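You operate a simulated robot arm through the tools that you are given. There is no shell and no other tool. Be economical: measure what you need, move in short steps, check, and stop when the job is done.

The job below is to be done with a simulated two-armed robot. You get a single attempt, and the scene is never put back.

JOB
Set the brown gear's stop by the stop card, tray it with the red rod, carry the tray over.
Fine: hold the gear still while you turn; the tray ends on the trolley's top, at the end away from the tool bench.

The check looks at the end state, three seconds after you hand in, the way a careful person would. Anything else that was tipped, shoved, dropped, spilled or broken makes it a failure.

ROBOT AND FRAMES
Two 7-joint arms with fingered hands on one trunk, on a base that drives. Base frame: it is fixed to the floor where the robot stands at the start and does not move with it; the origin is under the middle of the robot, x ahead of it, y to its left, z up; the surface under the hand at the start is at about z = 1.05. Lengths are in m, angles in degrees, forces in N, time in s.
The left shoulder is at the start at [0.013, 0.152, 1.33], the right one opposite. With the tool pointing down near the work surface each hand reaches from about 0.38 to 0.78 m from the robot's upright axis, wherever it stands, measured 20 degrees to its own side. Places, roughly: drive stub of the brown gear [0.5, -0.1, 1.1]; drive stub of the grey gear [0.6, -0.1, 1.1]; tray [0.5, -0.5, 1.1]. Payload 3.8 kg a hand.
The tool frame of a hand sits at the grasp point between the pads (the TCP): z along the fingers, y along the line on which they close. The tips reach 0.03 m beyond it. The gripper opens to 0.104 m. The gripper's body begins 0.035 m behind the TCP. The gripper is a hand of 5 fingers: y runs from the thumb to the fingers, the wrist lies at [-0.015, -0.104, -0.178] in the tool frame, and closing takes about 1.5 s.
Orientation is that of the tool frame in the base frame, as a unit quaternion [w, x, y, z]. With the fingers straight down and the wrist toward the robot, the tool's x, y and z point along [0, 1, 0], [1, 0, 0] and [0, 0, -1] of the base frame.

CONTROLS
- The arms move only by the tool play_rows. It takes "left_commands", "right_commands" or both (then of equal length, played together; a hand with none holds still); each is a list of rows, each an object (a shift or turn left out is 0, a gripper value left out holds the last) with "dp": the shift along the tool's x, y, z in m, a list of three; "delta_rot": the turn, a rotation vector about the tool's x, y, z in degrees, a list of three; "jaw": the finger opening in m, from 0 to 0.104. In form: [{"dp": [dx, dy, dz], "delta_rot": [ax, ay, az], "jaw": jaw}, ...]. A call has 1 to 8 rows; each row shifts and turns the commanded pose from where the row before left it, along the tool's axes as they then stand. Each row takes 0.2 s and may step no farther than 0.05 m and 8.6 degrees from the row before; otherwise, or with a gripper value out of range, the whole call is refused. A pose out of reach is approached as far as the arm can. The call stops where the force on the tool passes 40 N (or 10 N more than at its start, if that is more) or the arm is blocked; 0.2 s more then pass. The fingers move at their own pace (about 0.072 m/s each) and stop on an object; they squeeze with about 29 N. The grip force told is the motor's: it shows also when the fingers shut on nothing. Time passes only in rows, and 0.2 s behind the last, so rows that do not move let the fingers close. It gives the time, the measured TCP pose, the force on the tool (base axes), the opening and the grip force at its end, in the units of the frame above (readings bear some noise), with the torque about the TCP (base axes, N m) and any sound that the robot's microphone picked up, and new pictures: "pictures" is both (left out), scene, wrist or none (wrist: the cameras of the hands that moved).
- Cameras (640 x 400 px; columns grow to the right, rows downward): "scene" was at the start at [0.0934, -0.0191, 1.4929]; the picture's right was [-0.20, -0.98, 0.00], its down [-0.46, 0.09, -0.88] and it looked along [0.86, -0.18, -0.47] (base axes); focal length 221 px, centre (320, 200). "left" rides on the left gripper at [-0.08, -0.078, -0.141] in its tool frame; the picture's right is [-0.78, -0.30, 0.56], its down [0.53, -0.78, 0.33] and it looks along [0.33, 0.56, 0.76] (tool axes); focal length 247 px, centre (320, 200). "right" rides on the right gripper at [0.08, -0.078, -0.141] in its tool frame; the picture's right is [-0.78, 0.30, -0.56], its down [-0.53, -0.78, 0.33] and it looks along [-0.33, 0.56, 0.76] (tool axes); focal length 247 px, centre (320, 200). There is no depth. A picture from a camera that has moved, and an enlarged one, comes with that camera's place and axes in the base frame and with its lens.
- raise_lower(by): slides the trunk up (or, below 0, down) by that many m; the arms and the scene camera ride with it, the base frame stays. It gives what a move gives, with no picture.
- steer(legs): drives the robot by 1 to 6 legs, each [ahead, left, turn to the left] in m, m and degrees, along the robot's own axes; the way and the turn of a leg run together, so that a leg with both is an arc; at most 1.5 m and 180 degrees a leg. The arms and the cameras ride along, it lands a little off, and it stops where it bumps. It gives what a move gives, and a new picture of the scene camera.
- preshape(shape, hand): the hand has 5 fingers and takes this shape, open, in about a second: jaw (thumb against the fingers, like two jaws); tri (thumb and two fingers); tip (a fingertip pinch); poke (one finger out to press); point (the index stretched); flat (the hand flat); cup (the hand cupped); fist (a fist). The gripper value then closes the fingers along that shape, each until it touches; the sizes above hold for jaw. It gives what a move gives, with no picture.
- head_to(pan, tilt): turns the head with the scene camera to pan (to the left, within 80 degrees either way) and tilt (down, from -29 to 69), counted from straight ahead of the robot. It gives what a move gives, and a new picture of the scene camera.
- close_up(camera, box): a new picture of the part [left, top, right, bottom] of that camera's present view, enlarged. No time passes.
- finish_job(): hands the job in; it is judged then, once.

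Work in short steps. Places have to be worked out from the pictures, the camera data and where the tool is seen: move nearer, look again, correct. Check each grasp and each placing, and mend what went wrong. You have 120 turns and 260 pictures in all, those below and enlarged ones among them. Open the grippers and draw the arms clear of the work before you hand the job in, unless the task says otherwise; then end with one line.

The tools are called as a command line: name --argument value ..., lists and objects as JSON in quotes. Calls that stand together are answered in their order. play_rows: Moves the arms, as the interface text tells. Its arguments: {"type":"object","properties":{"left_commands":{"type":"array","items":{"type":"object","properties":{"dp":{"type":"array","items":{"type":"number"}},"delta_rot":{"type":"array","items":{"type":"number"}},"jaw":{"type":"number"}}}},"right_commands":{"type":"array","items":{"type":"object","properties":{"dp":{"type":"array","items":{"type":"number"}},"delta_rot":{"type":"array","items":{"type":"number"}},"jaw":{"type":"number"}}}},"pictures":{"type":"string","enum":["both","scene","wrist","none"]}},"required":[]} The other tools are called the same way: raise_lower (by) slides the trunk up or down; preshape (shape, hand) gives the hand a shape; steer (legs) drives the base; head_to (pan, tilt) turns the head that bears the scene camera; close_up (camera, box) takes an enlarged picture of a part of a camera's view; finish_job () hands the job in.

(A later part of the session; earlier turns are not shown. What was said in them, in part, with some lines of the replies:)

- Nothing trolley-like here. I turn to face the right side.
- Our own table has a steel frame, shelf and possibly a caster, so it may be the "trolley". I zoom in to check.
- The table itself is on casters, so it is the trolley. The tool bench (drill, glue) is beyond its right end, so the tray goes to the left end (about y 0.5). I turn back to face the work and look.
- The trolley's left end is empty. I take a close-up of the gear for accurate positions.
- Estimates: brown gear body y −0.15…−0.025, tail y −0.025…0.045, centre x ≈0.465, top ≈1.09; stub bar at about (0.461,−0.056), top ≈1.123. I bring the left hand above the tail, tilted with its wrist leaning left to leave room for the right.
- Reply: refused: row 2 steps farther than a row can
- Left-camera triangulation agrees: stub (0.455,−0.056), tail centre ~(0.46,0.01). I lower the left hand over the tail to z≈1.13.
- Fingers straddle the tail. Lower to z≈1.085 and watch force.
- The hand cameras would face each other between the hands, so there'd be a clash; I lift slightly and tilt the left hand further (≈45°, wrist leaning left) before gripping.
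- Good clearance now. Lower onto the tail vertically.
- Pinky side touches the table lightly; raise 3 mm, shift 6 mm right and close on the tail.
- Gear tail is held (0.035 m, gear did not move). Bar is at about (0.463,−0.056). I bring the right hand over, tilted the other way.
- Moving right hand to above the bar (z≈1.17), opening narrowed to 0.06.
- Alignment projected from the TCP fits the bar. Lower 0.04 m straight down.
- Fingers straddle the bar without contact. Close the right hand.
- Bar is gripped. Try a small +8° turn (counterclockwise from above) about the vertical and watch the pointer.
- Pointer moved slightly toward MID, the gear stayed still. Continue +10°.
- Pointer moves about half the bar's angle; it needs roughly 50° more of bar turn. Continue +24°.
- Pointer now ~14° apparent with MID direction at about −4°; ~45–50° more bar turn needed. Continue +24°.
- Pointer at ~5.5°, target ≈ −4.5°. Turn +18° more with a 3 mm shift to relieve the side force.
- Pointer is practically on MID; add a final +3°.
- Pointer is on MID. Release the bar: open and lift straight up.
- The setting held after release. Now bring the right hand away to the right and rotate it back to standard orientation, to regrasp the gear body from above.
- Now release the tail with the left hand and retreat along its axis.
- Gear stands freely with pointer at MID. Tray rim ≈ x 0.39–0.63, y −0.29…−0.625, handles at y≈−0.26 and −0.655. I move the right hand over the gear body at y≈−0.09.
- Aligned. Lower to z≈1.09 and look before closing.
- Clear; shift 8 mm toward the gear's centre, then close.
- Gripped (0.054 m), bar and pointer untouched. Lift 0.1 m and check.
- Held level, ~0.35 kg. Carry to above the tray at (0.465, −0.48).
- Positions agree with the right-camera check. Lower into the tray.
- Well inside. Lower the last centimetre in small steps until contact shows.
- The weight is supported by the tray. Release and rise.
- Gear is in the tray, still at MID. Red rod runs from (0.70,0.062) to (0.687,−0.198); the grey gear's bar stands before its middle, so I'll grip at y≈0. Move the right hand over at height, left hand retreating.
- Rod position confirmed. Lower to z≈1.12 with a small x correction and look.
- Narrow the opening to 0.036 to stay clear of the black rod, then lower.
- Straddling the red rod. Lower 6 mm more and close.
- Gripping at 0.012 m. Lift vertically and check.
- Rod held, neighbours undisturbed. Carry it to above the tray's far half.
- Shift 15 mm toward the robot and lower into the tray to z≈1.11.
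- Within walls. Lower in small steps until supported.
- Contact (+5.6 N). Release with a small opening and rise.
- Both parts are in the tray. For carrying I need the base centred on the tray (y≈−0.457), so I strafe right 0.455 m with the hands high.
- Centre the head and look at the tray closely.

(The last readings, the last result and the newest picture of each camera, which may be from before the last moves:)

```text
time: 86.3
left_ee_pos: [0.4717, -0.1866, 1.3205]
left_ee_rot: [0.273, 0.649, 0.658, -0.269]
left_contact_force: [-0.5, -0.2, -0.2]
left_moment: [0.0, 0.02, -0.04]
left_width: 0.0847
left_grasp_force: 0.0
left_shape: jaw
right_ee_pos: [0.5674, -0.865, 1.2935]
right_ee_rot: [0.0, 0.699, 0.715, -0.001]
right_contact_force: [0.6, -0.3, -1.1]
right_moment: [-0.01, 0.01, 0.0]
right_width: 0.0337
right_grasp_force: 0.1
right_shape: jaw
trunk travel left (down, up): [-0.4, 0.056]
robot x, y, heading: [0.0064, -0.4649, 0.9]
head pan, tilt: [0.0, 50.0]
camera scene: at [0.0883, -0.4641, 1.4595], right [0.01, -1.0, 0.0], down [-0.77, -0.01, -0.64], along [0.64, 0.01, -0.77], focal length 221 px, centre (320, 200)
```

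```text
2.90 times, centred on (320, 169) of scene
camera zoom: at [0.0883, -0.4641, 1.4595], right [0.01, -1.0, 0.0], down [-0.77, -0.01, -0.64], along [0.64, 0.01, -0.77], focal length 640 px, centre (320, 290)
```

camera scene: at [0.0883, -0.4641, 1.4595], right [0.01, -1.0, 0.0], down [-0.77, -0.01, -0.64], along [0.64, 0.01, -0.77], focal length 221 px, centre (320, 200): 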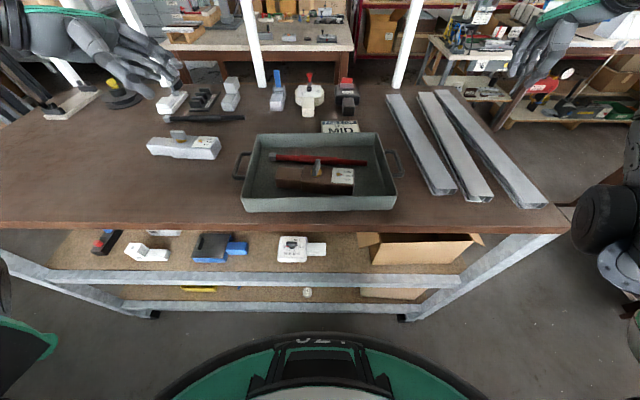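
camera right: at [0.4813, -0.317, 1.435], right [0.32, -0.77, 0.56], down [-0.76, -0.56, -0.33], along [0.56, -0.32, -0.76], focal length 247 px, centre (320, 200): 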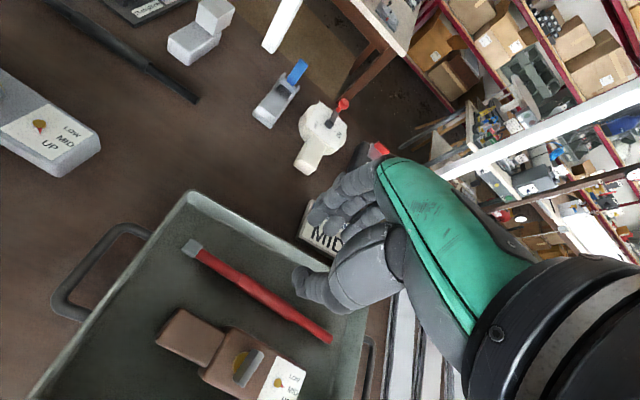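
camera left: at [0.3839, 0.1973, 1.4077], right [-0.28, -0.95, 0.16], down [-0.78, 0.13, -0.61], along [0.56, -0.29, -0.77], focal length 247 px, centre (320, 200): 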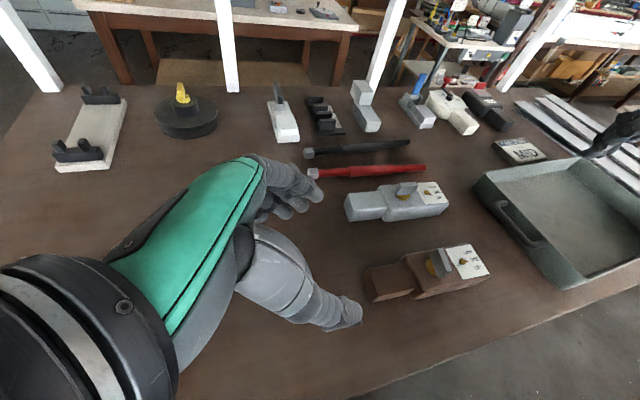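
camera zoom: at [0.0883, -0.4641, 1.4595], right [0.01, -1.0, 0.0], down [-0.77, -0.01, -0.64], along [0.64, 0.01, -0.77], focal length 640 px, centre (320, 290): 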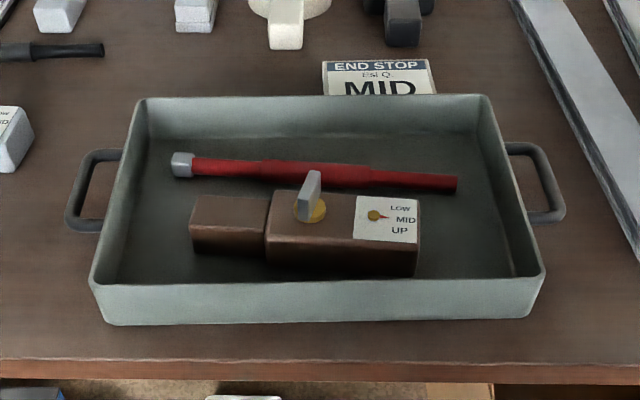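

Tray centre ≈ (0.515,−0.455); handles' outer bars at y −0.246 and −0.662. I'll pinch handle + end wall on each side with wrists outward: first reorient both hands at height.

play_rows --left_commands '[{"delta_rot": [0, 8.5, 0]}, {"delta_rot": [0, 8.5, 0]}, {"delta_rot": [0, 8.5, 0]}, {"delta_rot": [0, 8.5, 0]}, {"delta_rot": [0, 8.5, 0]}, {"delta_rot": [0, 2.3, 0]}, {"delta_rot": [0, 0, 8.2]}, {"delta_rot": [0, 0, 8.2]}]' --right_commands '[{"dp": [0.049, -0.008, 0], "jaw": 0.08}, {"dp": [0.049, -0.008, 0]}, {"dp": [0.049, -0.008, 0]}, {"dp": [0.045, -0.008, 0]}, {"delta_rot": [0, 0, -8.2]}, {"delta_rot": [0, 0, -8.2]}, {"delta_rot": [0, 0, -8.2]}, {"delta_rot": [0, 0, -8.2]}]' --pictures "none"

play_rows --left_commands '[{"delta_rot": [0, 0, 8.2], "jaw": 0.08}, {"delta_rot": [0, 0, 8.2]}, {"delta_rot": [0, 0, 8.2]}, {"delta_rot": [0, 0, 8.2]}, {"delta_rot": [0, 0, 8.2]}, {"delta_rot": [0, 0, 8.2]}, {"delta_rot": [0, 0, 8.2]}, {"delta_rot": [0, 0, 8.2]}]' --right_commands '[{"delta_rot": [0, 0, -8.27]}, {"delta_rot": [0, 0, -8.27]}, {"delta_rot": [0, 0, -8.27]}, {"delta_rot": [0, 0, -8.27]}, {"delta_rot": [0, 0, -8.27]}, {"delta_rot": [0, 0, -8.27]}, {"delta_rot": [0, 0, -8.27]}, {}]' --pictures "both"

```text
time: 88.1
left_ee_pos: [0.471, -0.1859, 1.321]
left_ee_rot: [0.001, 0.797, 0.603, -0.001]
left_contact_force: [0.2, -0.7, -0.6]
left_moment: [-0.03, -0.02, -0.01]
left_width: 0.0847
left_grasp_force: 0.1
left_shape: jaw
right_ee_pos: [0.5304, -0.6715, 1.293]
right_ee_rot: [0.0, 0.468, 0.884, -0.001]
right_contact_force: [0.1, 0.5, 0.2]
right_moment: [0.0, 0.0, -0.02]
right_width: 0.0797
right_grasp_force: 0.0
right_shape: jaw
trunk travel left (down, up): [-0.4, 0.056]
robot x, y, heading: [0.0059, -0.463, 1.1]
head pan, tilt: [0.0, 50.0]
```

```text
time: 89.9
left_ee_pos: [0.471, -0.1858, 1.3209]
left_ee_rot: [0.002, 0.997, 0.075, 0.0]
left_contact_force: [0.4, -0.8, 0.1]
left_moment: [-0.01, 0.01, -0.02]
left_width: 0.0802
left_grasp_force: 0.1
left_shape: jaw
right_ee_pos: [0.5306, -0.673, 1.2939]
right_ee_rot: [-0.001, -0.019, 1.0, -0.001]
right_contact_force: [0.1, -0.8, -0.7]
right_moment: [-0.01, 0.04, 0.01]
right_width: 0.0796
right_grasp_force: 0.1
right_shape: jaw
trunk travel left (down, up): [-0.4, 0.056]
robot x, y, heading: [0.0055, -0.4647, 0.7]
head pan, tilt: [0.0, 50.0]
camera scene: at [0.0886, -0.4642, 1.4595], right [0.01, -1.0, 0.0], down [-0.77, -0.01, -0.64], along [0.64, 0.01, -0.77], focal length 221 px, centre (320, 200)
camera right: at [0.4533, -0.753, 1.4343], right [0.77, 0.33, 0.55], down [0.56, -0.76, -0.33], along [0.31, 0.57, -0.76], focal length 247 px, centre (320, 200)
camera left: at [0.3796, -0.1204, 1.4615], right [-0.81, 0.18, -0.56], down [0.41, 0.85, -0.34], along [0.41, -0.5, -0.76], focal length 247 px, centre (320, 200)
```

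scene: 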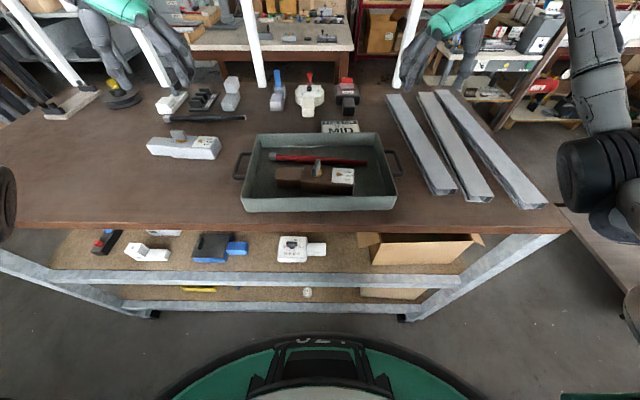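
right: 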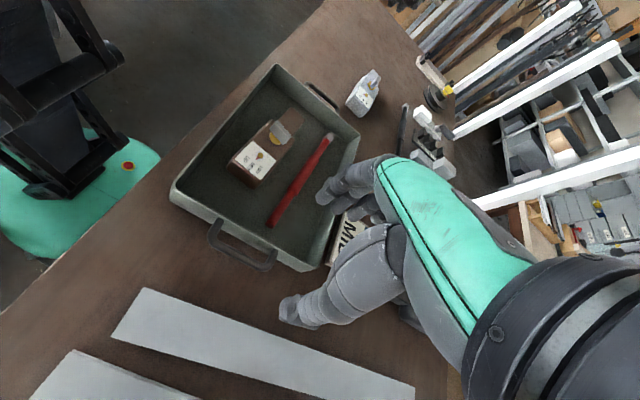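
left: 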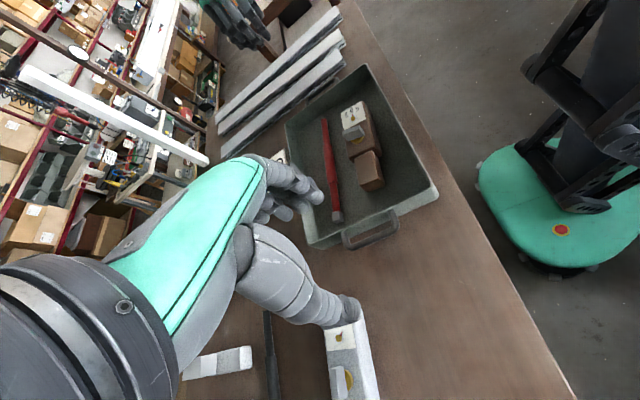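

Orientations are near right (left needs 6.6° more). Move both above the handles at z≈1.16.

play_rows --left_commands '[{"delta_rot": [0, 0, 6.6]}, {"dp": [0.0065, 0.021, 0.04]}, {"dp": [0.0065, 0.021, 0.04]}, {"dp": [0.0065, 0.021, 0.04]}, {"dp": [0.0065, 0.021, 0.04]}, {}]' --right_commands '[{}, {"dp": [0.0074, 0.008, 0.0335]}, {"dp": [0.0074, 0.008, 0.0335]}, {"dp": [0.0074, 0.008, 0.0335]}, {"dp": [0.0074, 0.008, 0.0335]}, {}]' --pictures "both"

close_up --camera "scene" --box '[210, 80, 430, 220]'

```text
time: 91.3
left_ee_pos: [0.4999, -0.2705, 1.162]
left_ee_rot: [0.001, 1.0, 0.02, 0.0]
left_contact_force: [-0.2, -0.6, -0.3]
left_moment: [0.04, -0.02, 0.02]
left_width: 0.0799
left_grasp_force: 0.1
left_shape: jaw
right_ee_pos: [0.4966, -0.642, 1.158]
right_ee_rot: [-0.001, -0.018, 1.0, 0.0]
right_contact_force: [-0.1, -0.2, -0.2]
right_moment: [0.01, -0.01, -0.02]
right_width: 0.0797
right_grasp_force: 0.2
right_shape: jaw
trunk travel left (down, up): [-0.4, 0.056]
robot x, y, heading: [0.01, -0.4701, 0.7]
head pan, tilt: [0.0, 50.0]
camera scene: at [0.0882, -0.4638, 1.4596], right [0.01, -1.0, 0.0], down [-0.77, -0.01, -0.64], along [0.64, 0.01, -0.77], focal length 221 px, centre (320, 200)
camera right: at [0.4196, -0.721, 1.2997], right [0.77, 0.32, 0.55], down [0.56, -0.76, -0.33], along [0.31, 0.57, -0.76], focal length 247 px, centre (320, 200)
camera left: at [0.4164, -0.1944, 1.3024], right [-0.79, 0.26, -0.56], down [0.51, 0.8, -0.34], along [0.35, -0.55, -0.76], focal length 247 px, centre (320, 200)
```

scene: 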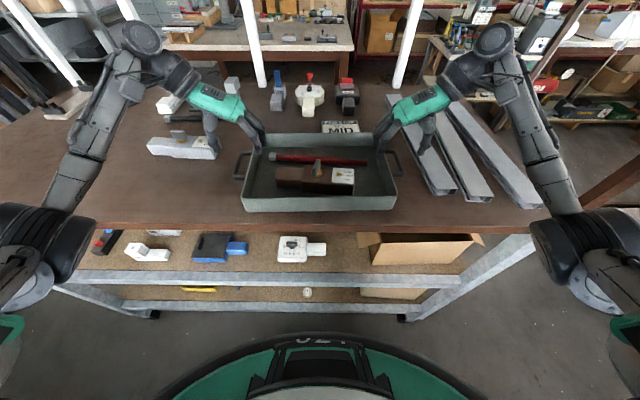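
right: 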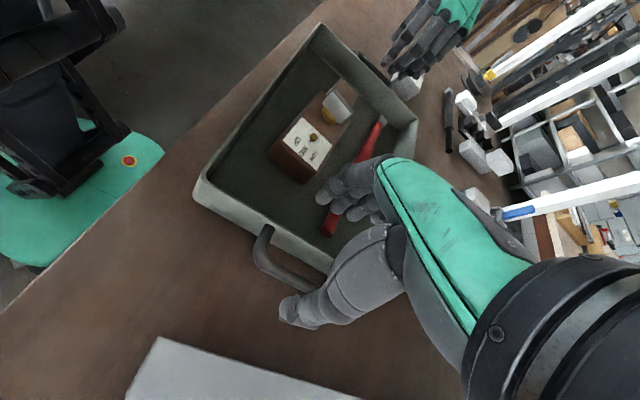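
left: 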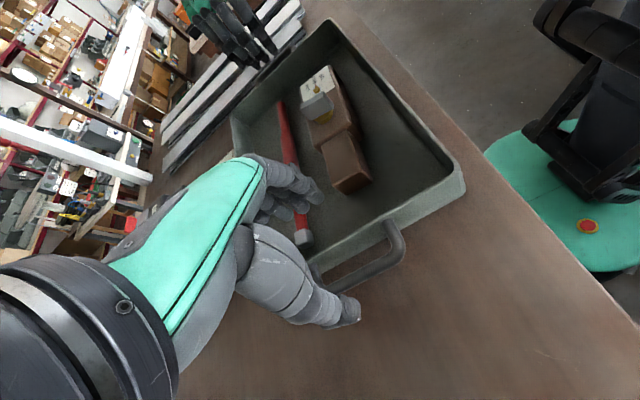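

```text
2.86 times, centred on (320, 150) of scene
camera zoom: at [0.0882, -0.4638, 1.4596], right [0.01, -1.0, 0.0], down [-0.77, -0.01, -0.64], along [0.64, 0.01, -0.77], focal length 631 px, centre (320, 343)
```

zoom: 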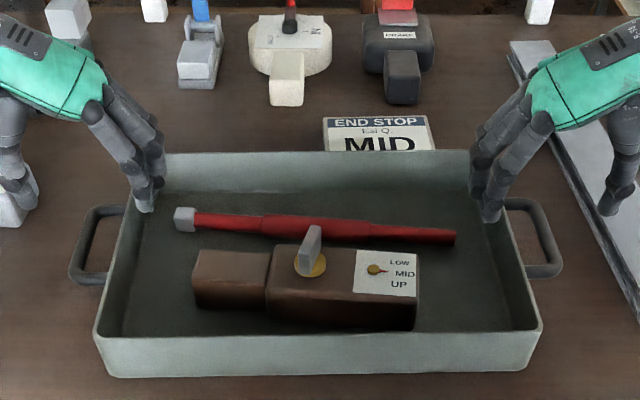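

Fingers will land between the end walls and the parts, thumbs outside the handles. Lower both to z≈1.10.

play_rows --left_commands '[{"dp": [0, 0, 0.025]}, {"dp": [0, 0, 0.025]}, {"dp": [0, 0, 0.012]}, {}]' --right_commands '[{"dp": [-0.004, 0, 0.025]}, {"dp": [0, 0, 0.023]}, {"dp": [0, 0, 0.01]}, {}]' --pictures "both"

close_up --camera "scene" --box '[210, 80, 430, 220]'

```text
time: 92.3
left_ee_pos: [0.4995, -0.2687, 1.1008]
left_ee_rot: [0.002, 1.0, 0.019, 0.0]
left_contact_force: [-0.6, -0.3, -0.3]
left_moment: [-0.01, -0.02, 0.01]
left_width: 0.0804
left_grasp_force: 0.1
left_shape: jaw
right_ee_pos: [0.5028, -0.6422, 1.1007]
right_ee_rot: [0.0, -0.017, 1.0, -0.001]
right_contact_force: [0.2, -0.8, 0.3]
right_moment: [0.01, 0.02, 0.03]
right_width: 0.0799
right_grasp_force: 0.0
right_shape: jaw
trunk travel left (down, up): [-0.4, 0.056]
robot x, y, heading: [0.0075, -0.4645, 0.9]
head pan, tilt: [0.0, 50.0]
camera scene: at [0.0883, -0.4641, 1.4595], right [0.01, -1.0, 0.0], down [-0.77, -0.01, -0.64], along [0.64, 0.01, -0.77], focal length 221 px, centre (320, 200)
camera right: at [0.4254, -0.7212, 1.2421], right [0.77, 0.32, 0.55], down [0.56, -0.76, -0.33], along [0.31, 0.57, -0.76], focal length 247 px, centre (320, 200)
camera left: at [0.4164, -0.193, 1.24], right [-0.79, 0.26, -0.56], down [0.5, 0.8, -0.34], along [0.35, -0.55, -0.76], focal length 247 px, centre (320, 200)
```

scene: 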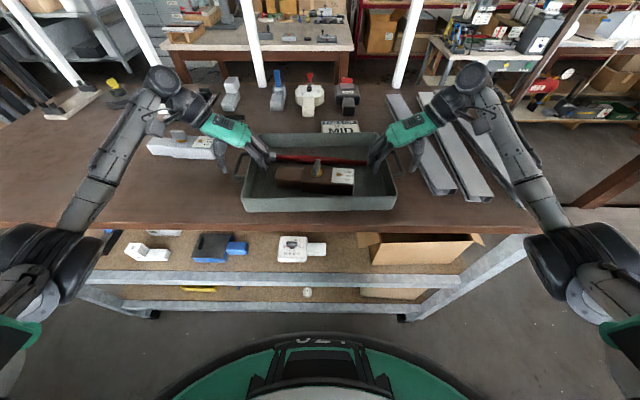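
right: 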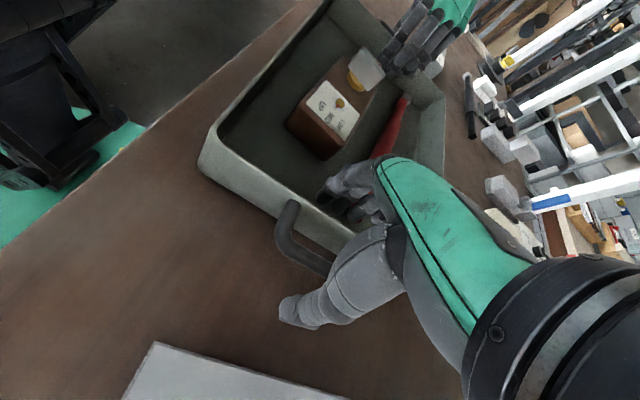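
left: 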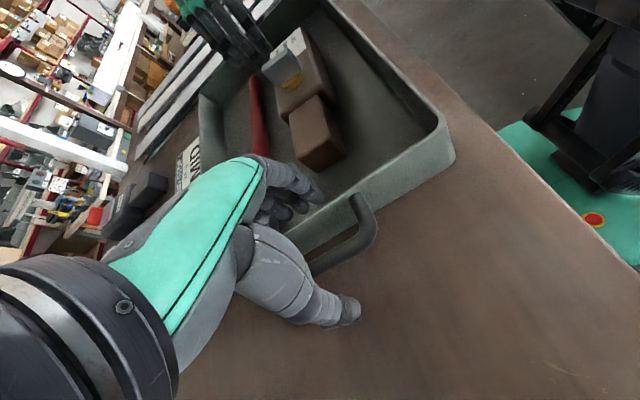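

```text
2.86 times, centred on (320, 150) of scene
camera zoom: at [0.0883, -0.4641, 1.4595], right [0.01, -1.0, 0.0], down [-0.77, -0.01, -0.64], along [0.64, 0.01, -0.77], focal length 631 px, centre (320, 343)
```

zoom: 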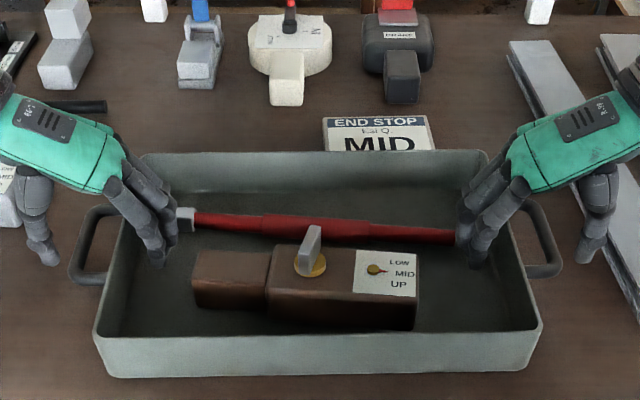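

Shift both hands 1 cm toward the robot to clear the rod's ends, lower 5 mm, then close together.

play_rows --left_commands '[{"dp": [-0.01, 0, 0]}, {"dp": [0, 0, 0.005]}, {"jaw": 0.06}, {}, {"jaw": 0.03}, {}, {"jaw": 0.0}, {}]' --right_commands '[{"dp": [0.01, 0, 0]}, {"dp": [0, 0, 0.005]}, {"jaw": 0.06}, {}, {"jaw": 0.03}, {}, {"jaw": 0.0}, {}]' --pictures "both"

close_up --camera "scene" --box '[210, 80, 430, 220]'

```text
time: 94.1
left_ee_pos: [0.4897, -0.2698, 1.0937]
left_ee_rot: [0.001, 1.0, 0.019, -0.001]
left_contact_force: [-0.8, -2.8, -0.4]
left_moment: [-0.82, -0.08, -0.23]
left_width: 0.0342
left_grasp_force: 28.9
left_shape: jaw
right_ee_pos: [0.4918, -0.6423, 1.0966]
right_ee_rot: [-0.001, -0.018, 1.0, -0.001]
right_contact_force: [-0.1, 1.2, -1.0]
right_moment: [0.67, -0.05, 0.22]
right_width: 0.0343
right_grasp_force: 29.3
right_shape: jaw
trunk travel left (down, up): [-0.4, 0.056]
robot x, y, heading: [0.0073, -0.4679, 0.6]
head pan, tilt: [0.0, 50.0]
camera scene: at [0.0891, -0.464, 1.4594], right [0.01, -1.0, 0.0], down [-0.77, -0.01, -0.63], along [0.63, 0.01, -0.77], focal length 221 px, centre (320, 200)
camera right: at [0.4159, -0.7223, 1.2371], right [0.77, 0.32, 0.55], down [0.56, -0.76, -0.33], along [0.31, 0.57, -0.76], focal length 247 px, centre (320, 200)
camera left: at [0.4063, -0.1945, 1.2345], right [-0.79, 0.26, -0.56], down [0.51, 0.79, -0.34], along [0.35, -0.55, -0.76], focal length 247 px, centre (320, 200)
```

scene: 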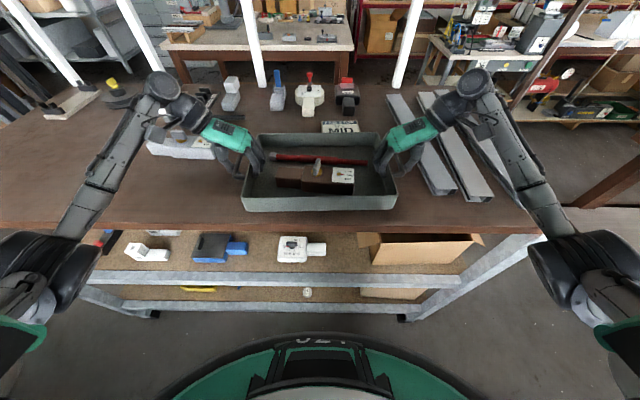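
right: 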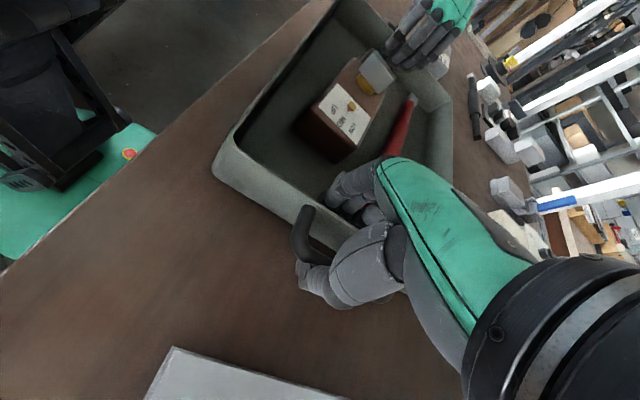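
left: 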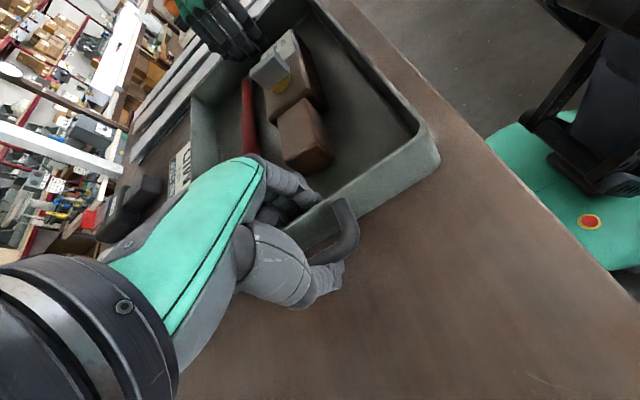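

```text
2.86 times, centred on (320, 150) of scene
camera zoom: at [0.0891, -0.464, 1.4594], right [0.01, -1.0, 0.0], down [-0.77, -0.01, -0.63], along [0.63, 0.01, -0.77], focal length 631 px, centre (320, 343)
```

zoom: 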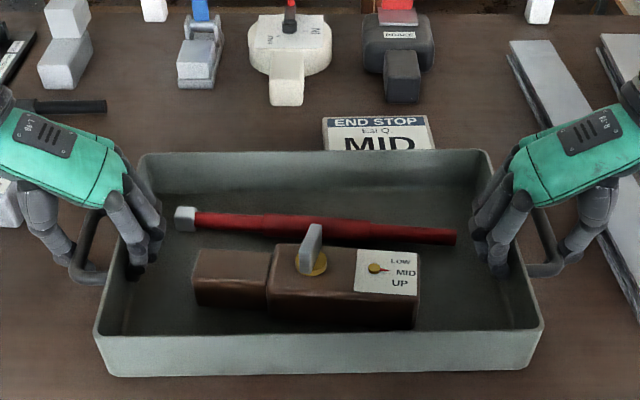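

Both grips closed (0.034 m). Lift both hands together 2.5 cm and check.

play_rows --left_commands '[{"dp": [0, 0, -0.005]}, {"dp": [0, 0, -0.01]}, {"dp": [0, 0, -0.01]}, {}]' --right_commands '[{"dp": [0, 0, -0.005]}, {"dp": [0, 0, -0.01]}, {"dp": [0, 0, -0.01]}, {}]' --pictures "scene"

close_up --camera "scene" --box '[210, 80, 430, 220]'

```text
time: 95.1
left_ee_pos: [0.4904, -0.2708, 1.1189]
left_ee_rot: [0.001, 1.0, 0.018, -0.001]
left_contact_force: [0.0, -5.3, -3.6]
left_moment: [-0.78, 0.01, -0.27]
left_width: 0.0346
left_grasp_force: 29.0
left_shape: jaw
right_ee_pos: [0.4946, -0.644, 1.1214]
right_ee_rot: [0.0, -0.018, 1.0, -0.002]
right_contact_force: [-0.7, 4.3, -5.0]
right_moment: [0.71, 0.06, 0.21]
right_width: 0.0344
right_grasp_force: 29.1
right_shape: jaw
trunk travel left (down, up): [-0.4, 0.056]
robot x, y, heading: [0.0064, -0.4643, 0.9]
head pan, tilt: [0.0, 50.0]
camera scene: at [0.0894, -0.464, 1.4594], right [0.01, -1.0, 0.0], down [-0.77, -0.01, -0.63], along [0.63, 0.01, -0.77], focal length 221 px, centre (320, 200)
```

scene: 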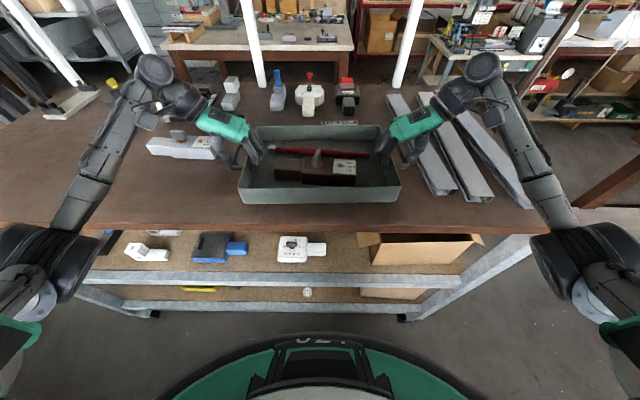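

```text
2.86 times, centred on (320, 150) of scene
camera zoom: at [0.0894, -0.464, 1.4594], right [0.01, -1.0, 0.0], down [-0.77, -0.01, -0.63], along [0.63, 0.01, -0.77], focal length 631 px, centre (320, 343)
```

zoom: 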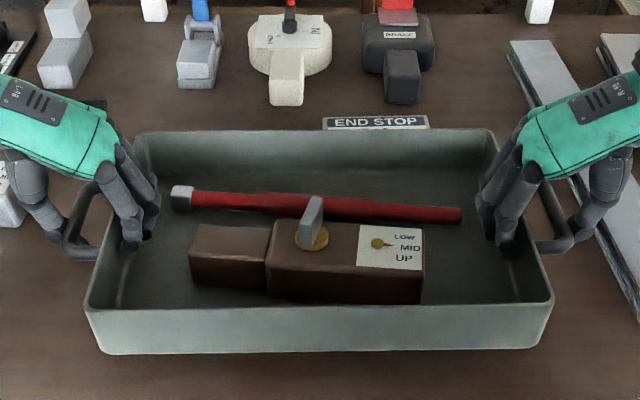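

Tray lifts level, ~9 N in total. Raise 0.11 m more.

play_rows --left_commands '[{"dp": [0, 0, -0.02]}, {"dp": [0, 0, -0.025]}, {"dp": [0, 0, -0.025]}, {"dp": [0, 0, -0.025]}, {"dp": [0, 0, -0.015]}, {}]' --right_commands '[{"dp": [0, 0, -0.02]}, {"dp": [0, 0, -0.025]}, {"dp": [0, 0, -0.025]}, {"dp": [0, 0, -0.025]}, {"dp": [0, 0, -0.015]}, {}]' --pictures "scene"

```text
time: 96.5
left_ee_pos: [0.4909, -0.2684, 1.2289]
left_ee_rot: [0.002, 1.0, 0.019, -0.001]
left_contact_force: [-0.5, -2.6, -4.2]
left_moment: [-0.84, 0.02, -0.31]
left_width: 0.0346
left_grasp_force: 28.8
left_shape: jaw
right_ee_pos: [0.4939, -0.6421, 1.2314]
right_ee_rot: [-0.002, -0.018, 1.0, -0.001]
right_contact_force: [-0.5, 3.7, -5.0]
right_moment: [0.68, 0.06, 0.21]
right_width: 0.0343
right_grasp_force: 29.3
right_shape: jaw
trunk travel left (down, up): [-0.4, 0.056]
robot x, y, heading: [0.0055, -0.4636, 1.0]
head pan, tilt: [0.0, 50.0]
camera scene: at [0.0895, -0.4639, 1.4594], right [0.01, -1.0, 0.0], down [-0.77, -0.01, -0.63], along [0.63, 0.01, -0.77], focal length 221 px, centre (320, 200)
```

scene: 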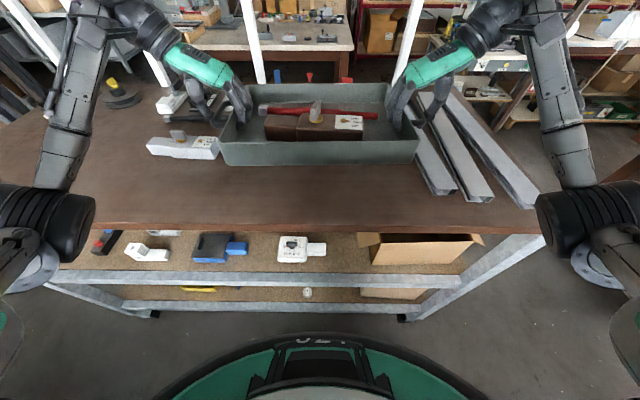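

Now strafe left, first 0.4 m.

steer --legs '[[0, 0.4, -0.5]]'

```text
time: 98.9
left_ee_pos: [0.489, 0.1197, 1.229]
left_ee_rot: [0.001, 1.0, 0.015, -0.001]
left_contact_force: [-0.9, -2.3, -3.9]
left_moment: [-0.79, 0.03, -0.3]
left_width: 0.0343
left_grasp_force: 29.1
left_shape: jaw
right_ee_pos: [0.4892, -0.2545, 1.2308]
right_ee_rot: [-0.002, -0.013, 1.0, -0.001]
right_contact_force: [-0.1, 2.6, -4.6]
right_moment: [0.66, 0.08, 0.2]
right_width: 0.0345
right_grasp_force: 28.8
right_shape: jaw
trunk travel left (down, up): [-0.4, 0.056]
robot x, y, heading: [0.0044, -0.0707, 0.3]
head pan, tilt: [0.0, 50.0]
camera scene: at [0.0858, -0.0728, 1.4594], right [0.01, -1.0, 0.0], down [-0.77, 0.0, -0.63], along [0.63, 0.0, -0.77], focal length 221 px, centre (320, 200)
```

scene: 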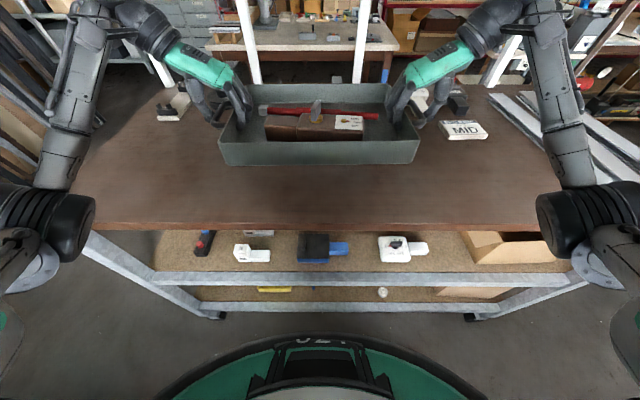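

Front-left trolley corner seems at y≈0.46–0.5. Target tray centre y≈0.26; strafe left 0.32 m more and look.

steer --legs '[[0, 0.32, 0]]'

close_up --camera "scene" --box '[60, 60, 440, 300]'

close_up --camera "left" --box '[0, 0, 640, 400]'

```text
time: 101.1
left_ee_pos: [0.4871, 0.4407, 1.2291]
left_ee_rot: [0.0, 1.0, 0.014, -0.001]
left_contact_force: [-0.7, -2.0, -3.3]
left_moment: [-0.79, 0.04, -0.26]
left_width: 0.0348
left_grasp_force: 29.0
left_shape: jaw
right_ee_pos: [0.4864, 0.0666, 1.2311]
right_ee_rot: [-0.001, -0.012, 1.0, 0.0]
right_contact_force: [-0.5, 2.5, -4.5]
right_moment: [0.68, 0.05, 0.23]
right_width: 0.0348
right_grasp_force: 29.0
right_shape: jaw
trunk travel left (down, up): [-0.4, 0.056]
robot x, y, heading: [0.0045, 0.251, 0.2]
head pan, tilt: [0.0, 50.0]
camera scene: at [0.0844, 0.2502, 1.4594], right [0.0, -1.0, 0.0], down [-0.77, 0.0, -0.63], along [0.63, 0.0, -0.77], focal length 221 px, centre (320, 200)
```

scene: 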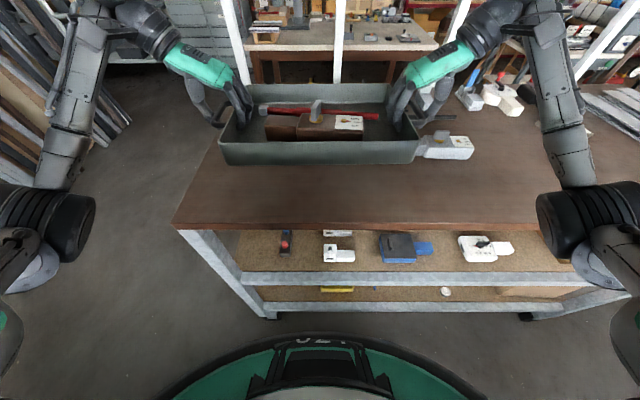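

```text
1.67 times, centred on (250, 180) of scene
camera zoom: at [0.0844, 0.2502, 1.4594], right [0.0, -1.0, 0.0], down [-0.77, 0.0, -0.63], along [0.63, 0.0, -0.77], focal length 368 px, centre (437, 233)
```

zoom: 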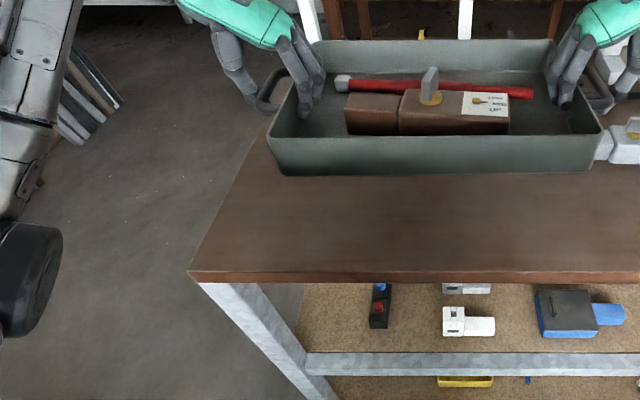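

```text
1.00 times, centred on (320, 200) of left (not enlarged: the box is as wide or as high as the picture)
camera zoom: at [0.4058, 0.517, 1.3696], right [-0.78, 0.27, -0.56], down [0.51, 0.79, -0.33], along [0.35, -0.55, -0.76], focal length 247 px, centre (320, 200)
```

zoom: 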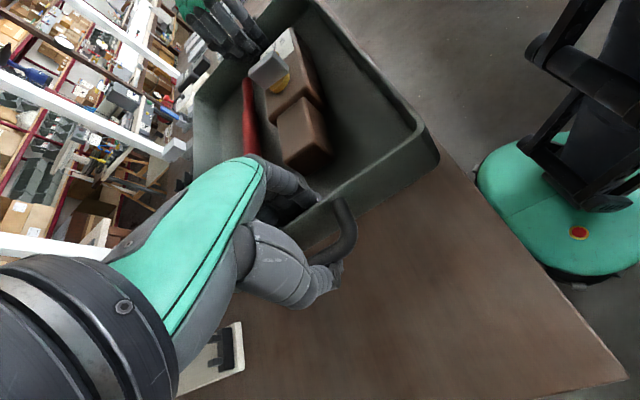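

Two views agree: trolley's left edge at y≈0.57, front corner x≈0.357. Shift left 5 cm more (tray centre ≈0.305).

steer --legs '[[0, 0.05, 0]]'

play_rows --left_commands '[{"dp": [0, 0, 0.025]}, {"dp": [0, 0, 0.03]}, {"dp": [0, 0, 0.03]}, {"dp": [0, 0, 0.02]}, {}]' --right_commands '[{"dp": [0, 0, 0.025]}, {"dp": [0, 0, 0.03]}, {"dp": [0, 0, 0.03]}, {"dp": [0, 0, 0.02]}, {}]' --pictures "scene"

close_up --camera "scene" --box '[180, 80, 480, 270]'

```text
time: 102.0
left_ee_pos: [0.4889, 0.482, 1.2297]
left_ee_rot: [-0.001, 1.0, 0.011, -0.001]
left_contact_force: [0.1, -3.0, -3.6]
left_moment: [-0.67, 0.06, -0.18]
left_width: 0.0344
left_grasp_force: 29.3
left_shape: jaw
right_ee_pos: [0.4873, 0.1076, 1.2295]
right_ee_rot: [-0.002, -0.01, 1.0, 0.003]
right_contact_force: [0.1, 0.4, -4.9]
right_moment: [0.71, 0.08, 0.21]
right_width: 0.0348
right_grasp_force: 28.7
right_shape: jaw
trunk travel left (down, up): [-0.4, 0.056]
robot x, y, heading: [0.0011, 0.3054, -0.1]
head pan, tilt: [0.0, 50.0]
camera scene: at [0.0843, 0.2909, 1.4594], right [0.0, -1.0, -0.01], down [-0.77, 0.0, -0.63], along [0.63, 0.01, -0.77], focal length 221 px, centre (320, 200)
```

scene: 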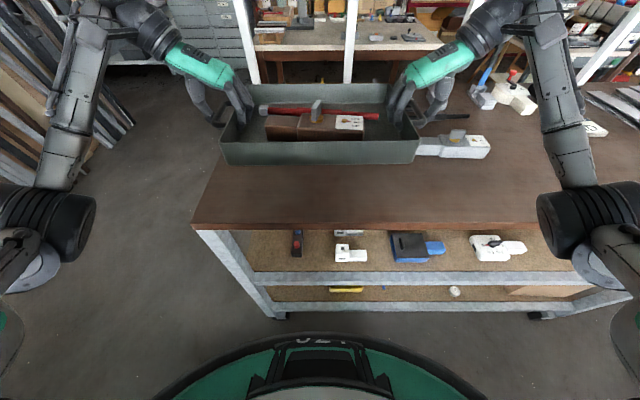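

```text
time: 103.2
left_ee_pos: [0.4869, 0.4873, 1.1242]
left_ee_rot: [0.002, 1.0, 0.011, -0.001]
left_contact_force: [-0.3, 2.2, -4.6]
left_moment: [-0.67, 0.03, -0.23]
left_width: 0.0349
left_grasp_force: 29.2
left_shape: jaw
right_ee_pos: [0.4859, 0.1161, 1.1256]
right_ee_rot: [-0.002, -0.011, 1.0, -0.002]
right_contact_force: [0.2, -2.4, -3.7]
right_moment: [0.67, 0.02, 0.21]
right_width: 0.0346
right_grasp_force: 29.2
right_shape: jaw
trunk travel left (down, up): [-0.4, 0.056]
robot x, y, heading: [0.0004, 0.301, 0.1]
head pan, tilt: [0.0, 50.0]
camera scene: at [0.0842, 0.3001, 1.4595], right [0.0, -1.0, 0.0], down [-0.77, 0.0, -0.63], along [0.63, 0.0, -0.77], focal length 221 px, centre (320, 200)
```

scene: 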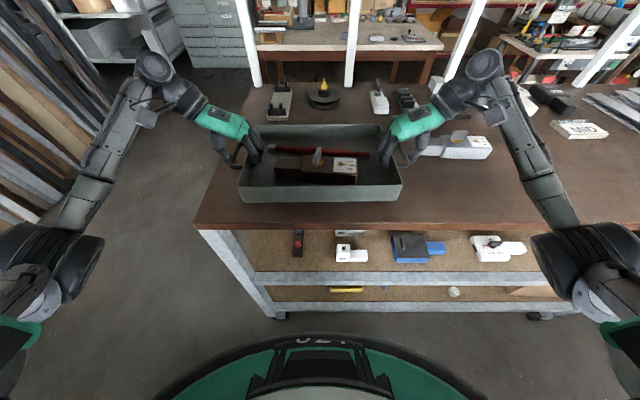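

```text
2.11 times, centred on (330, 175) of scene
camera zoom: at [0.0842, 0.3001, 1.4595], right [0.0, -1.0, 0.0], down [-0.77, 0.0, -0.63], along [0.63, 0.0, -0.77], focal length 465 px, centre (299, 253)
```

zoom: 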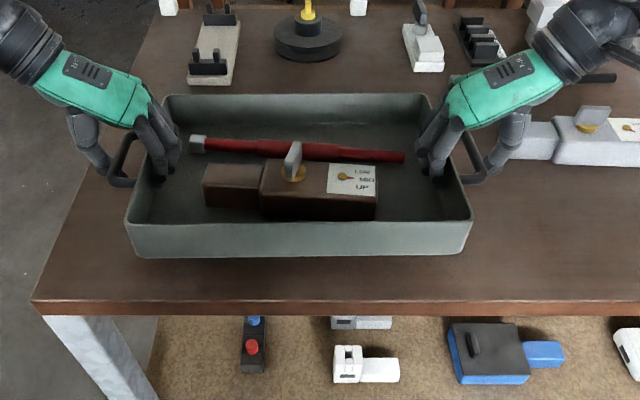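

Clear on all sides (grey gear's end is right of the thumb with room). Lower the last 2.5 cm gently.

play_rows --left_commands '[{"dp": [0, 0, 0.01]}, {"dp": [0, 0, 0.008]}, {"dp": [0, 0, 0.005]}, {}]' --right_commands '[{"dp": [0, 0, 0.01]}, {"dp": [0, 0, 0.008]}, {"dp": [0, 0, 0.005]}, {}]' --pictures "none"

```text
time: 104.2
left_ee_pos: [0.4869, 0.4891, 1.1006]
left_ee_rot: [0.002, 1.0, 0.011, -0.001]
left_contact_force: [-1.0, 1.3, -3.9]
left_moment: [-0.73, 0.04, -0.17]
left_width: 0.0346
left_grasp_force: 29.1
left_shape: jaw
right_ee_pos: [0.4863, 0.117, 1.1017]
right_ee_rot: [-0.002, -0.01, 1.0, -0.001]
right_contact_force: [0.7, -0.9, -5.0]
right_moment: [0.66, 0.06, 0.24]
right_width: 0.0345
right_grasp_force: 29.1
right_shape: jaw
trunk travel left (down, up): [-0.4, 0.056]
robot x, y, heading: [0.0024, 0.3025, 0.3]
head pan, tilt: [0.0, 50.0]
```

play_rows --left_commands '[{"dp": [0, 0, 0.004]}, {"dp": [0, 0, 0.003]}, {}]' --right_commands '[{"dp": [0, 0, 0.004]}, {"dp": [0, 0, 0.003]}, {}]' --pictures "none"

```text
time: 105.0
left_ee_pos: [0.4873, 0.4893, 1.0929]
left_ee_rot: [0.003, 1.0, 0.01, 0.0]
left_contact_force: [0.3, -1.1, -3.8]
left_moment: [-0.85, -0.16, -0.27]
left_width: 0.0347
left_grasp_force: 29.1
left_shape: jaw
right_ee_pos: [0.4851, 0.1172, 1.0965]
right_ee_rot: [-0.002, -0.011, 1.0, -0.001]
right_contact_force: [-1.5, -0.1, -3.3]
right_moment: [0.74, -0.08, 0.21]
right_width: 0.0346
right_grasp_force: 28.9
right_shape: jaw
trunk travel left (down, up): [-0.4, 0.056]
robot x, y, heading: [0.0038, 0.3005, 0.0]
head pan, tilt: [0.0, 50.0]
```

Near contact; 3 mm more.

play_rows --left_commands '[{"dp": [0, 0, 0.0015]}, {"dp": [0, 0, 0.0015]}, {}]' --right_commands '[{"dp": [0, 0, 0.0015]}, {"dp": [0, 0, 0.0015]}, {}]' --pictures "none"

```text
time: 105.8
left_ee_pos: [0.4882, 0.4888, 1.0922]
left_ee_rot: [0.003, 1.0, 0.013, 0.001]
left_contact_force: [2.0, -0.9, 7.5]
left_moment: [-0.84, -0.23, -0.22]
left_width: 0.0354
left_grasp_force: 28.8
left_shape: jaw
right_ee_pos: [0.4863, 0.1171, 1.0945]
right_ee_rot: [0.0, -0.01, 1.0, -0.001]
right_contact_force: [1.9, 1.4, 5.2]
right_moment: [0.75, -0.17, 0.2]
right_width: 0.0349
right_grasp_force: 29.4
right_shape: jaw
trunk travel left (down, up): [-0.4, 0.056]
robot x, y, heading: [0.0035, 0.3049, 0.0]
head pan, tilt: [0.0, 50.0]
```

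Firm contact both sides. Open both hands together.

play_rows --left_commands '[{"jaw": 0.055}, {"jaw": 0.075}, {}, {}]' --right_commands '[{"jaw": 0.055}, {"jaw": 0.075}, {}, {}]' --pictures "both"

close_up --camera "scene" --box '[200, 90, 480, 250]'

```text
time: 106.8
left_ee_pos: [0.4866, 0.4903, 1.0903]
left_ee_rot: [0.003, 1.0, 0.012, 0.0]
left_contact_force: [0.2, -0.6, -0.1]
left_moment: [-0.01, 0.02, 0.0]
left_width: 0.0743
left_grasp_force: 0.1
left_shape: jaw
right_ee_pos: [0.4862, 0.1166, 1.0939]
right_ee_rot: [-0.002, -0.011, 1.0, -0.002]
right_contact_force: [0.0, -0.7, -1.2]
right_moment: [0.02, 0.03, 0.06]
right_width: 0.0746
right_grasp_force: 0.1
right_shape: jaw
trunk travel left (down, up): [-0.4, 0.056]
robot x, y, heading: [0.0037, 0.303, 0.1]
head pan, tilt: [0.0, 50.0]
camera scene: at [0.0831, 0.3012, 1.4595], right [0.0, -1.0, 0.0], down [-0.77, 0.0, -0.64], along [0.64, 0.0, -0.77], focal length 221 px, centre (320, 200)
camera right: at [0.4071, 0.0384, 1.2344], right [0.77, 0.31, 0.55], down [0.55, -0.77, -0.33], along [0.32, 0.56, -0.76], focal length 247 px, centre (320, 200)
camera left: at [0.4047, 0.5666, 1.231], right [-0.78, 0.28, -0.56], down [0.52, 0.79, -0.34], along [0.35, -0.55, -0.76], focal length 247 px, centre (320, 200)
```

scene: 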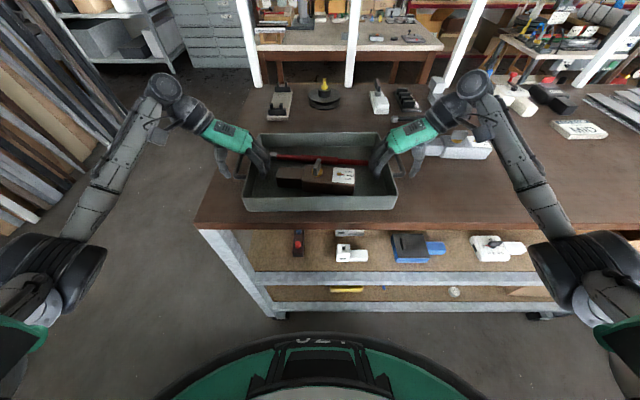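
right: 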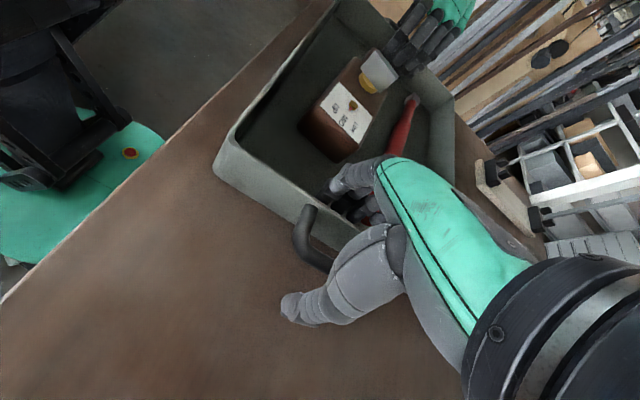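
left: 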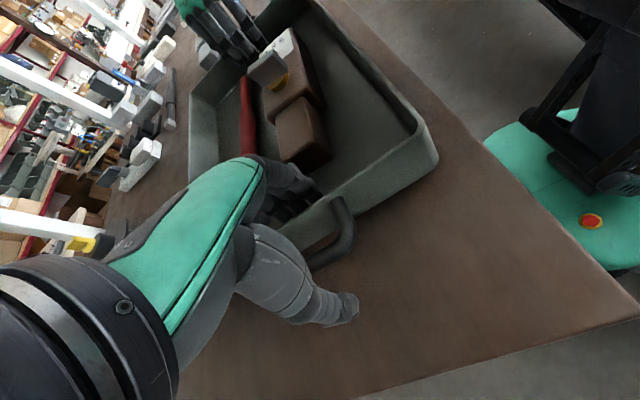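

```text
2.29 times, centred on (340, 170) of scene
camera zoom: at [0.0831, 0.3012, 1.4595], right [0.0, -1.0, 0.0], down [-0.77, 0.0, -0.64], along [0.64, 0.0, -0.77], focal length 505 px, centre (274, 269)
```

zoom: 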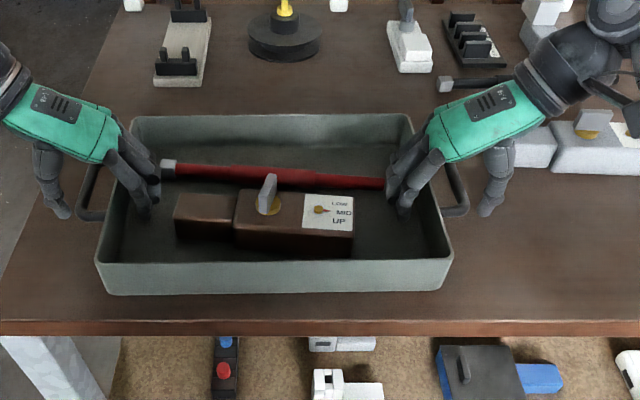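

Both hands released, tray stands flat. Raise both straight up.

play_rows --left_commands '[{"dp": [0, 0, -0.02]}, {"dp": [0, 0, -0.04]}, {"dp": [0, 0, -0.045]}, {"dp": [0, 0, -0.045]}, {"dp": [0, 0, -0.045]}]' --right_commands '[{"dp": [0, 0, -0.02]}, {"dp": [0, 0, -0.04]}, {"dp": [0, 0, -0.045]}, {"dp": [0, 0, -0.045]}, {"dp": [0, 0, -0.045]}]' --pictures "scene"

close_up --camera "scene" --box '[200, 90, 480, 250]'

close_up --camera "scene" --box '[290, 155, 370, 205]'

```text
time: 108.0
left_ee_pos: [0.4888, 0.4925, 1.287]
left_ee_rot: [0.002, 1.0, 0.011, 0.0]
left_contact_force: [0.5, -0.7, 0.5]
left_moment: [0.01, 0.03, 0.02]
left_width: 0.0746
left_grasp_force: 0.1
left_shape: jaw
right_ee_pos: [0.4825, 0.1168, 1.2901]
right_ee_rot: [-0.002, -0.012, 1.0, 0.0]
right_contact_force: [-1.4, 0.3, 0.8]
right_moment: [0.03, 0.0, -0.04]
right_width: 0.0747
right_grasp_force: 0.1
right_shape: jaw
trunk travel left (down, up): [-0.4, 0.056]
robot x, y, heading: [0.0029, 0.3042, 0.0]
head pan, tilt: [0.0, 50.0]
camera scene: at [0.0826, 0.3011, 1.4596], right [0.0, -1.0, 0.0], down [-0.77, 0.0, -0.64], along [0.64, 0.0, -0.77], focal length 221 px, centre (320, 200)
```

scene: 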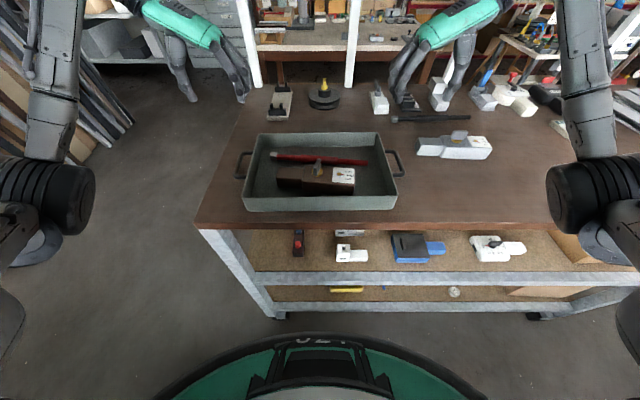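

```text
2.29 times, centred on (340, 170) of scene
camera zoom: at [0.0826, 0.3011, 1.4596], right [0.0, -1.0, 0.0], down [-0.77, 0.0, -0.64], along [0.64, 0.0, -0.77], focal length 505 px, centre (274, 269)
```

zoom: 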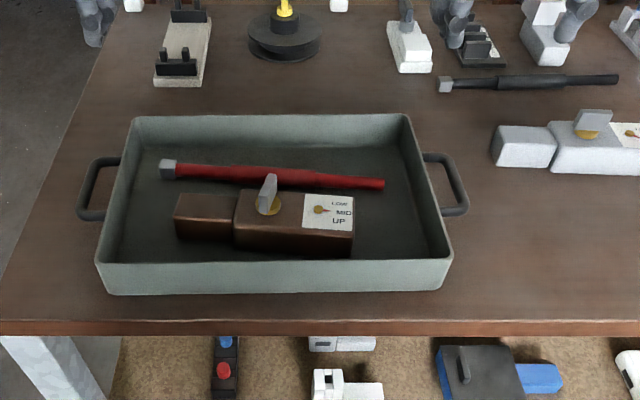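

```text
8.00 times, centred on (330, 180) of scene
camera zoom: at [0.0826, 0.3011, 1.4596], right [0.0, -1.0, 0.0], down [-0.77, 0.0, -0.64], along [0.64, 0.0, -0.77], focal length 1766 px, centre (240, 360)
```

zoom: 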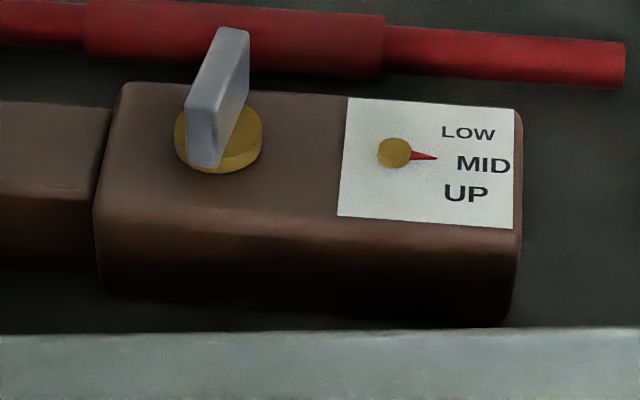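

Tray, gear (MID) and rod are set. I raise the hands further clear and take one last look to confirm which bench is the tool bench.

play_rows --left_commands '[{"dp": [0, -0.02, -0.045]}, {"dp": [0, -0.02, -0.045]}, {"dp": [0, -0.02, -0.03]}]' --right_commands '[{"dp": [0, -0.02, -0.045]}, {"dp": [0, -0.02, -0.045]}, {"dp": [0, -0.02, -0.03]}]' --pictures "none"

head_to --pan -45 --tilt 15

head_to --pan 60 --tilt 20

```text
time: 108.8
left_ee_pos: [0.4843, 0.5509, 1.4062]
left_ee_rot: [0.003, 1.0, 0.011, 0.0]
left_contact_force: [0.2, -0.2, -0.2]
left_moment: [0.01, -0.01, 0.0]
left_width: 0.0747
left_grasp_force: 0.0
left_shape: jaw
right_ee_pos: [0.4854, 0.0593, 1.4087]
right_ee_rot: [0.0, -0.011, 1.0, -0.001]
right_contact_force: [-1.1, 0.7, 0.8]
right_moment: [0.0, -0.02, 0.01]
right_width: 0.0746
right_grasp_force: 0.0
right_shape: jaw
trunk travel left (down, up): [-0.4, 0.056]
robot x, y, heading: [0.0005, 0.2998, 0.1]
head pan, tilt: [0.0, 50.0]
```

```text
time: 109.9
left_ee_pos: [0.486, 0.5519, 1.4044]
left_ee_rot: [0.002, 1.0, 0.012, 0.0]
left_contact_force: [0.1, -0.7, 0.0]
left_moment: [-0.02, -0.01, 0.01]
left_width: 0.075
left_grasp_force: 0.0
left_shape: jaw
right_ee_pos: [0.4877, 0.0598, 1.4082]
right_ee_rot: [-0.002, -0.01, 1.0, -0.002]
right_contact_force: [0.1, 0.1, 0.2]
right_moment: [0.03, 0.03, -0.01]
right_width: 0.0747
right_grasp_force: 0.1
right_shape: jaw
trunk travel left (down, up): [-0.4, 0.056]
robot x, y, heading: [0.0028, 0.3011, -0.0]
head pan, tilt: [-45.0, 15.0]
camera scene: at [0.0729, 0.2352, 1.5133], right [-0.71, -0.71, 0.01], down [-0.19, 0.18, -0.96], along [0.68, -0.68, -0.27], focal length 221 px, centre (320, 200)
```

scene: 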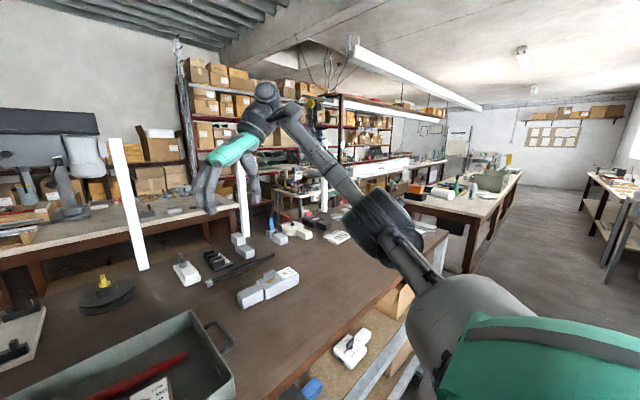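

```text
time: 111.8
left_ee_pos: [0.4862, 0.5511, 1.405]
left_ee_rot: [0.002, 1.0, 0.011, 0.0]
left_contact_force: [-0.4, 0.4, -1.2]
left_moment: [0.01, 0.01, -0.01]
left_width: 0.0748
left_grasp_force: 0.1
left_shape: jaw
right_ee_pos: [0.4866, 0.0602, 1.408]
right_ee_rot: [-0.002, -0.01, 1.0, -0.001]
right_contact_force: [-0.4, 0.1, 0.3]
right_moment: [0.01, 0.01, 0.02]
right_width: 0.0749
right_grasp_force: 0.1
right_shape: jaw
trunk travel left (down, up): [-0.4, 0.056]
robot x, y, heading: [-0.0001, 0.302, 0.2]
head pan, tilt: [60.0, 20.0]
camera scene: at [0.0531, 0.3818, 1.5054], right [0.87, -0.5, -0.01], down [-0.18, -0.3, -0.94], along [0.47, 0.81, -0.35], focal length 221 px, centre (320, 200)
```

scene: 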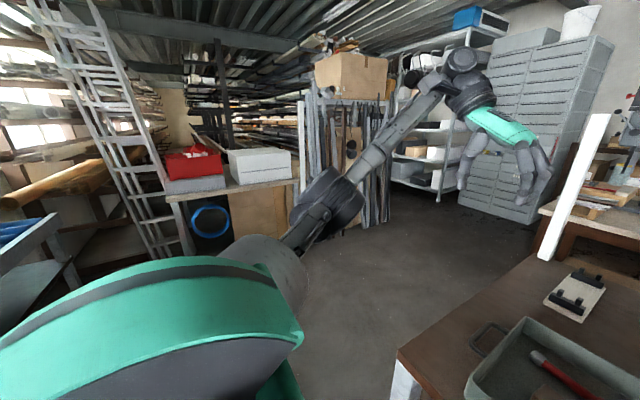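

The bench with the power tools is beyond the trolley's right end; the tray stands at the left end, contents settled and hands clear and open. Handing in.

finish_job

```text
The job is handed in.
```

The brown gear's stop is set to MID as the stop card says, the gear and the red rod lie in the tray, and the tray stands on the trolley's top at its left end, the end I judged to be away from the tool bench.
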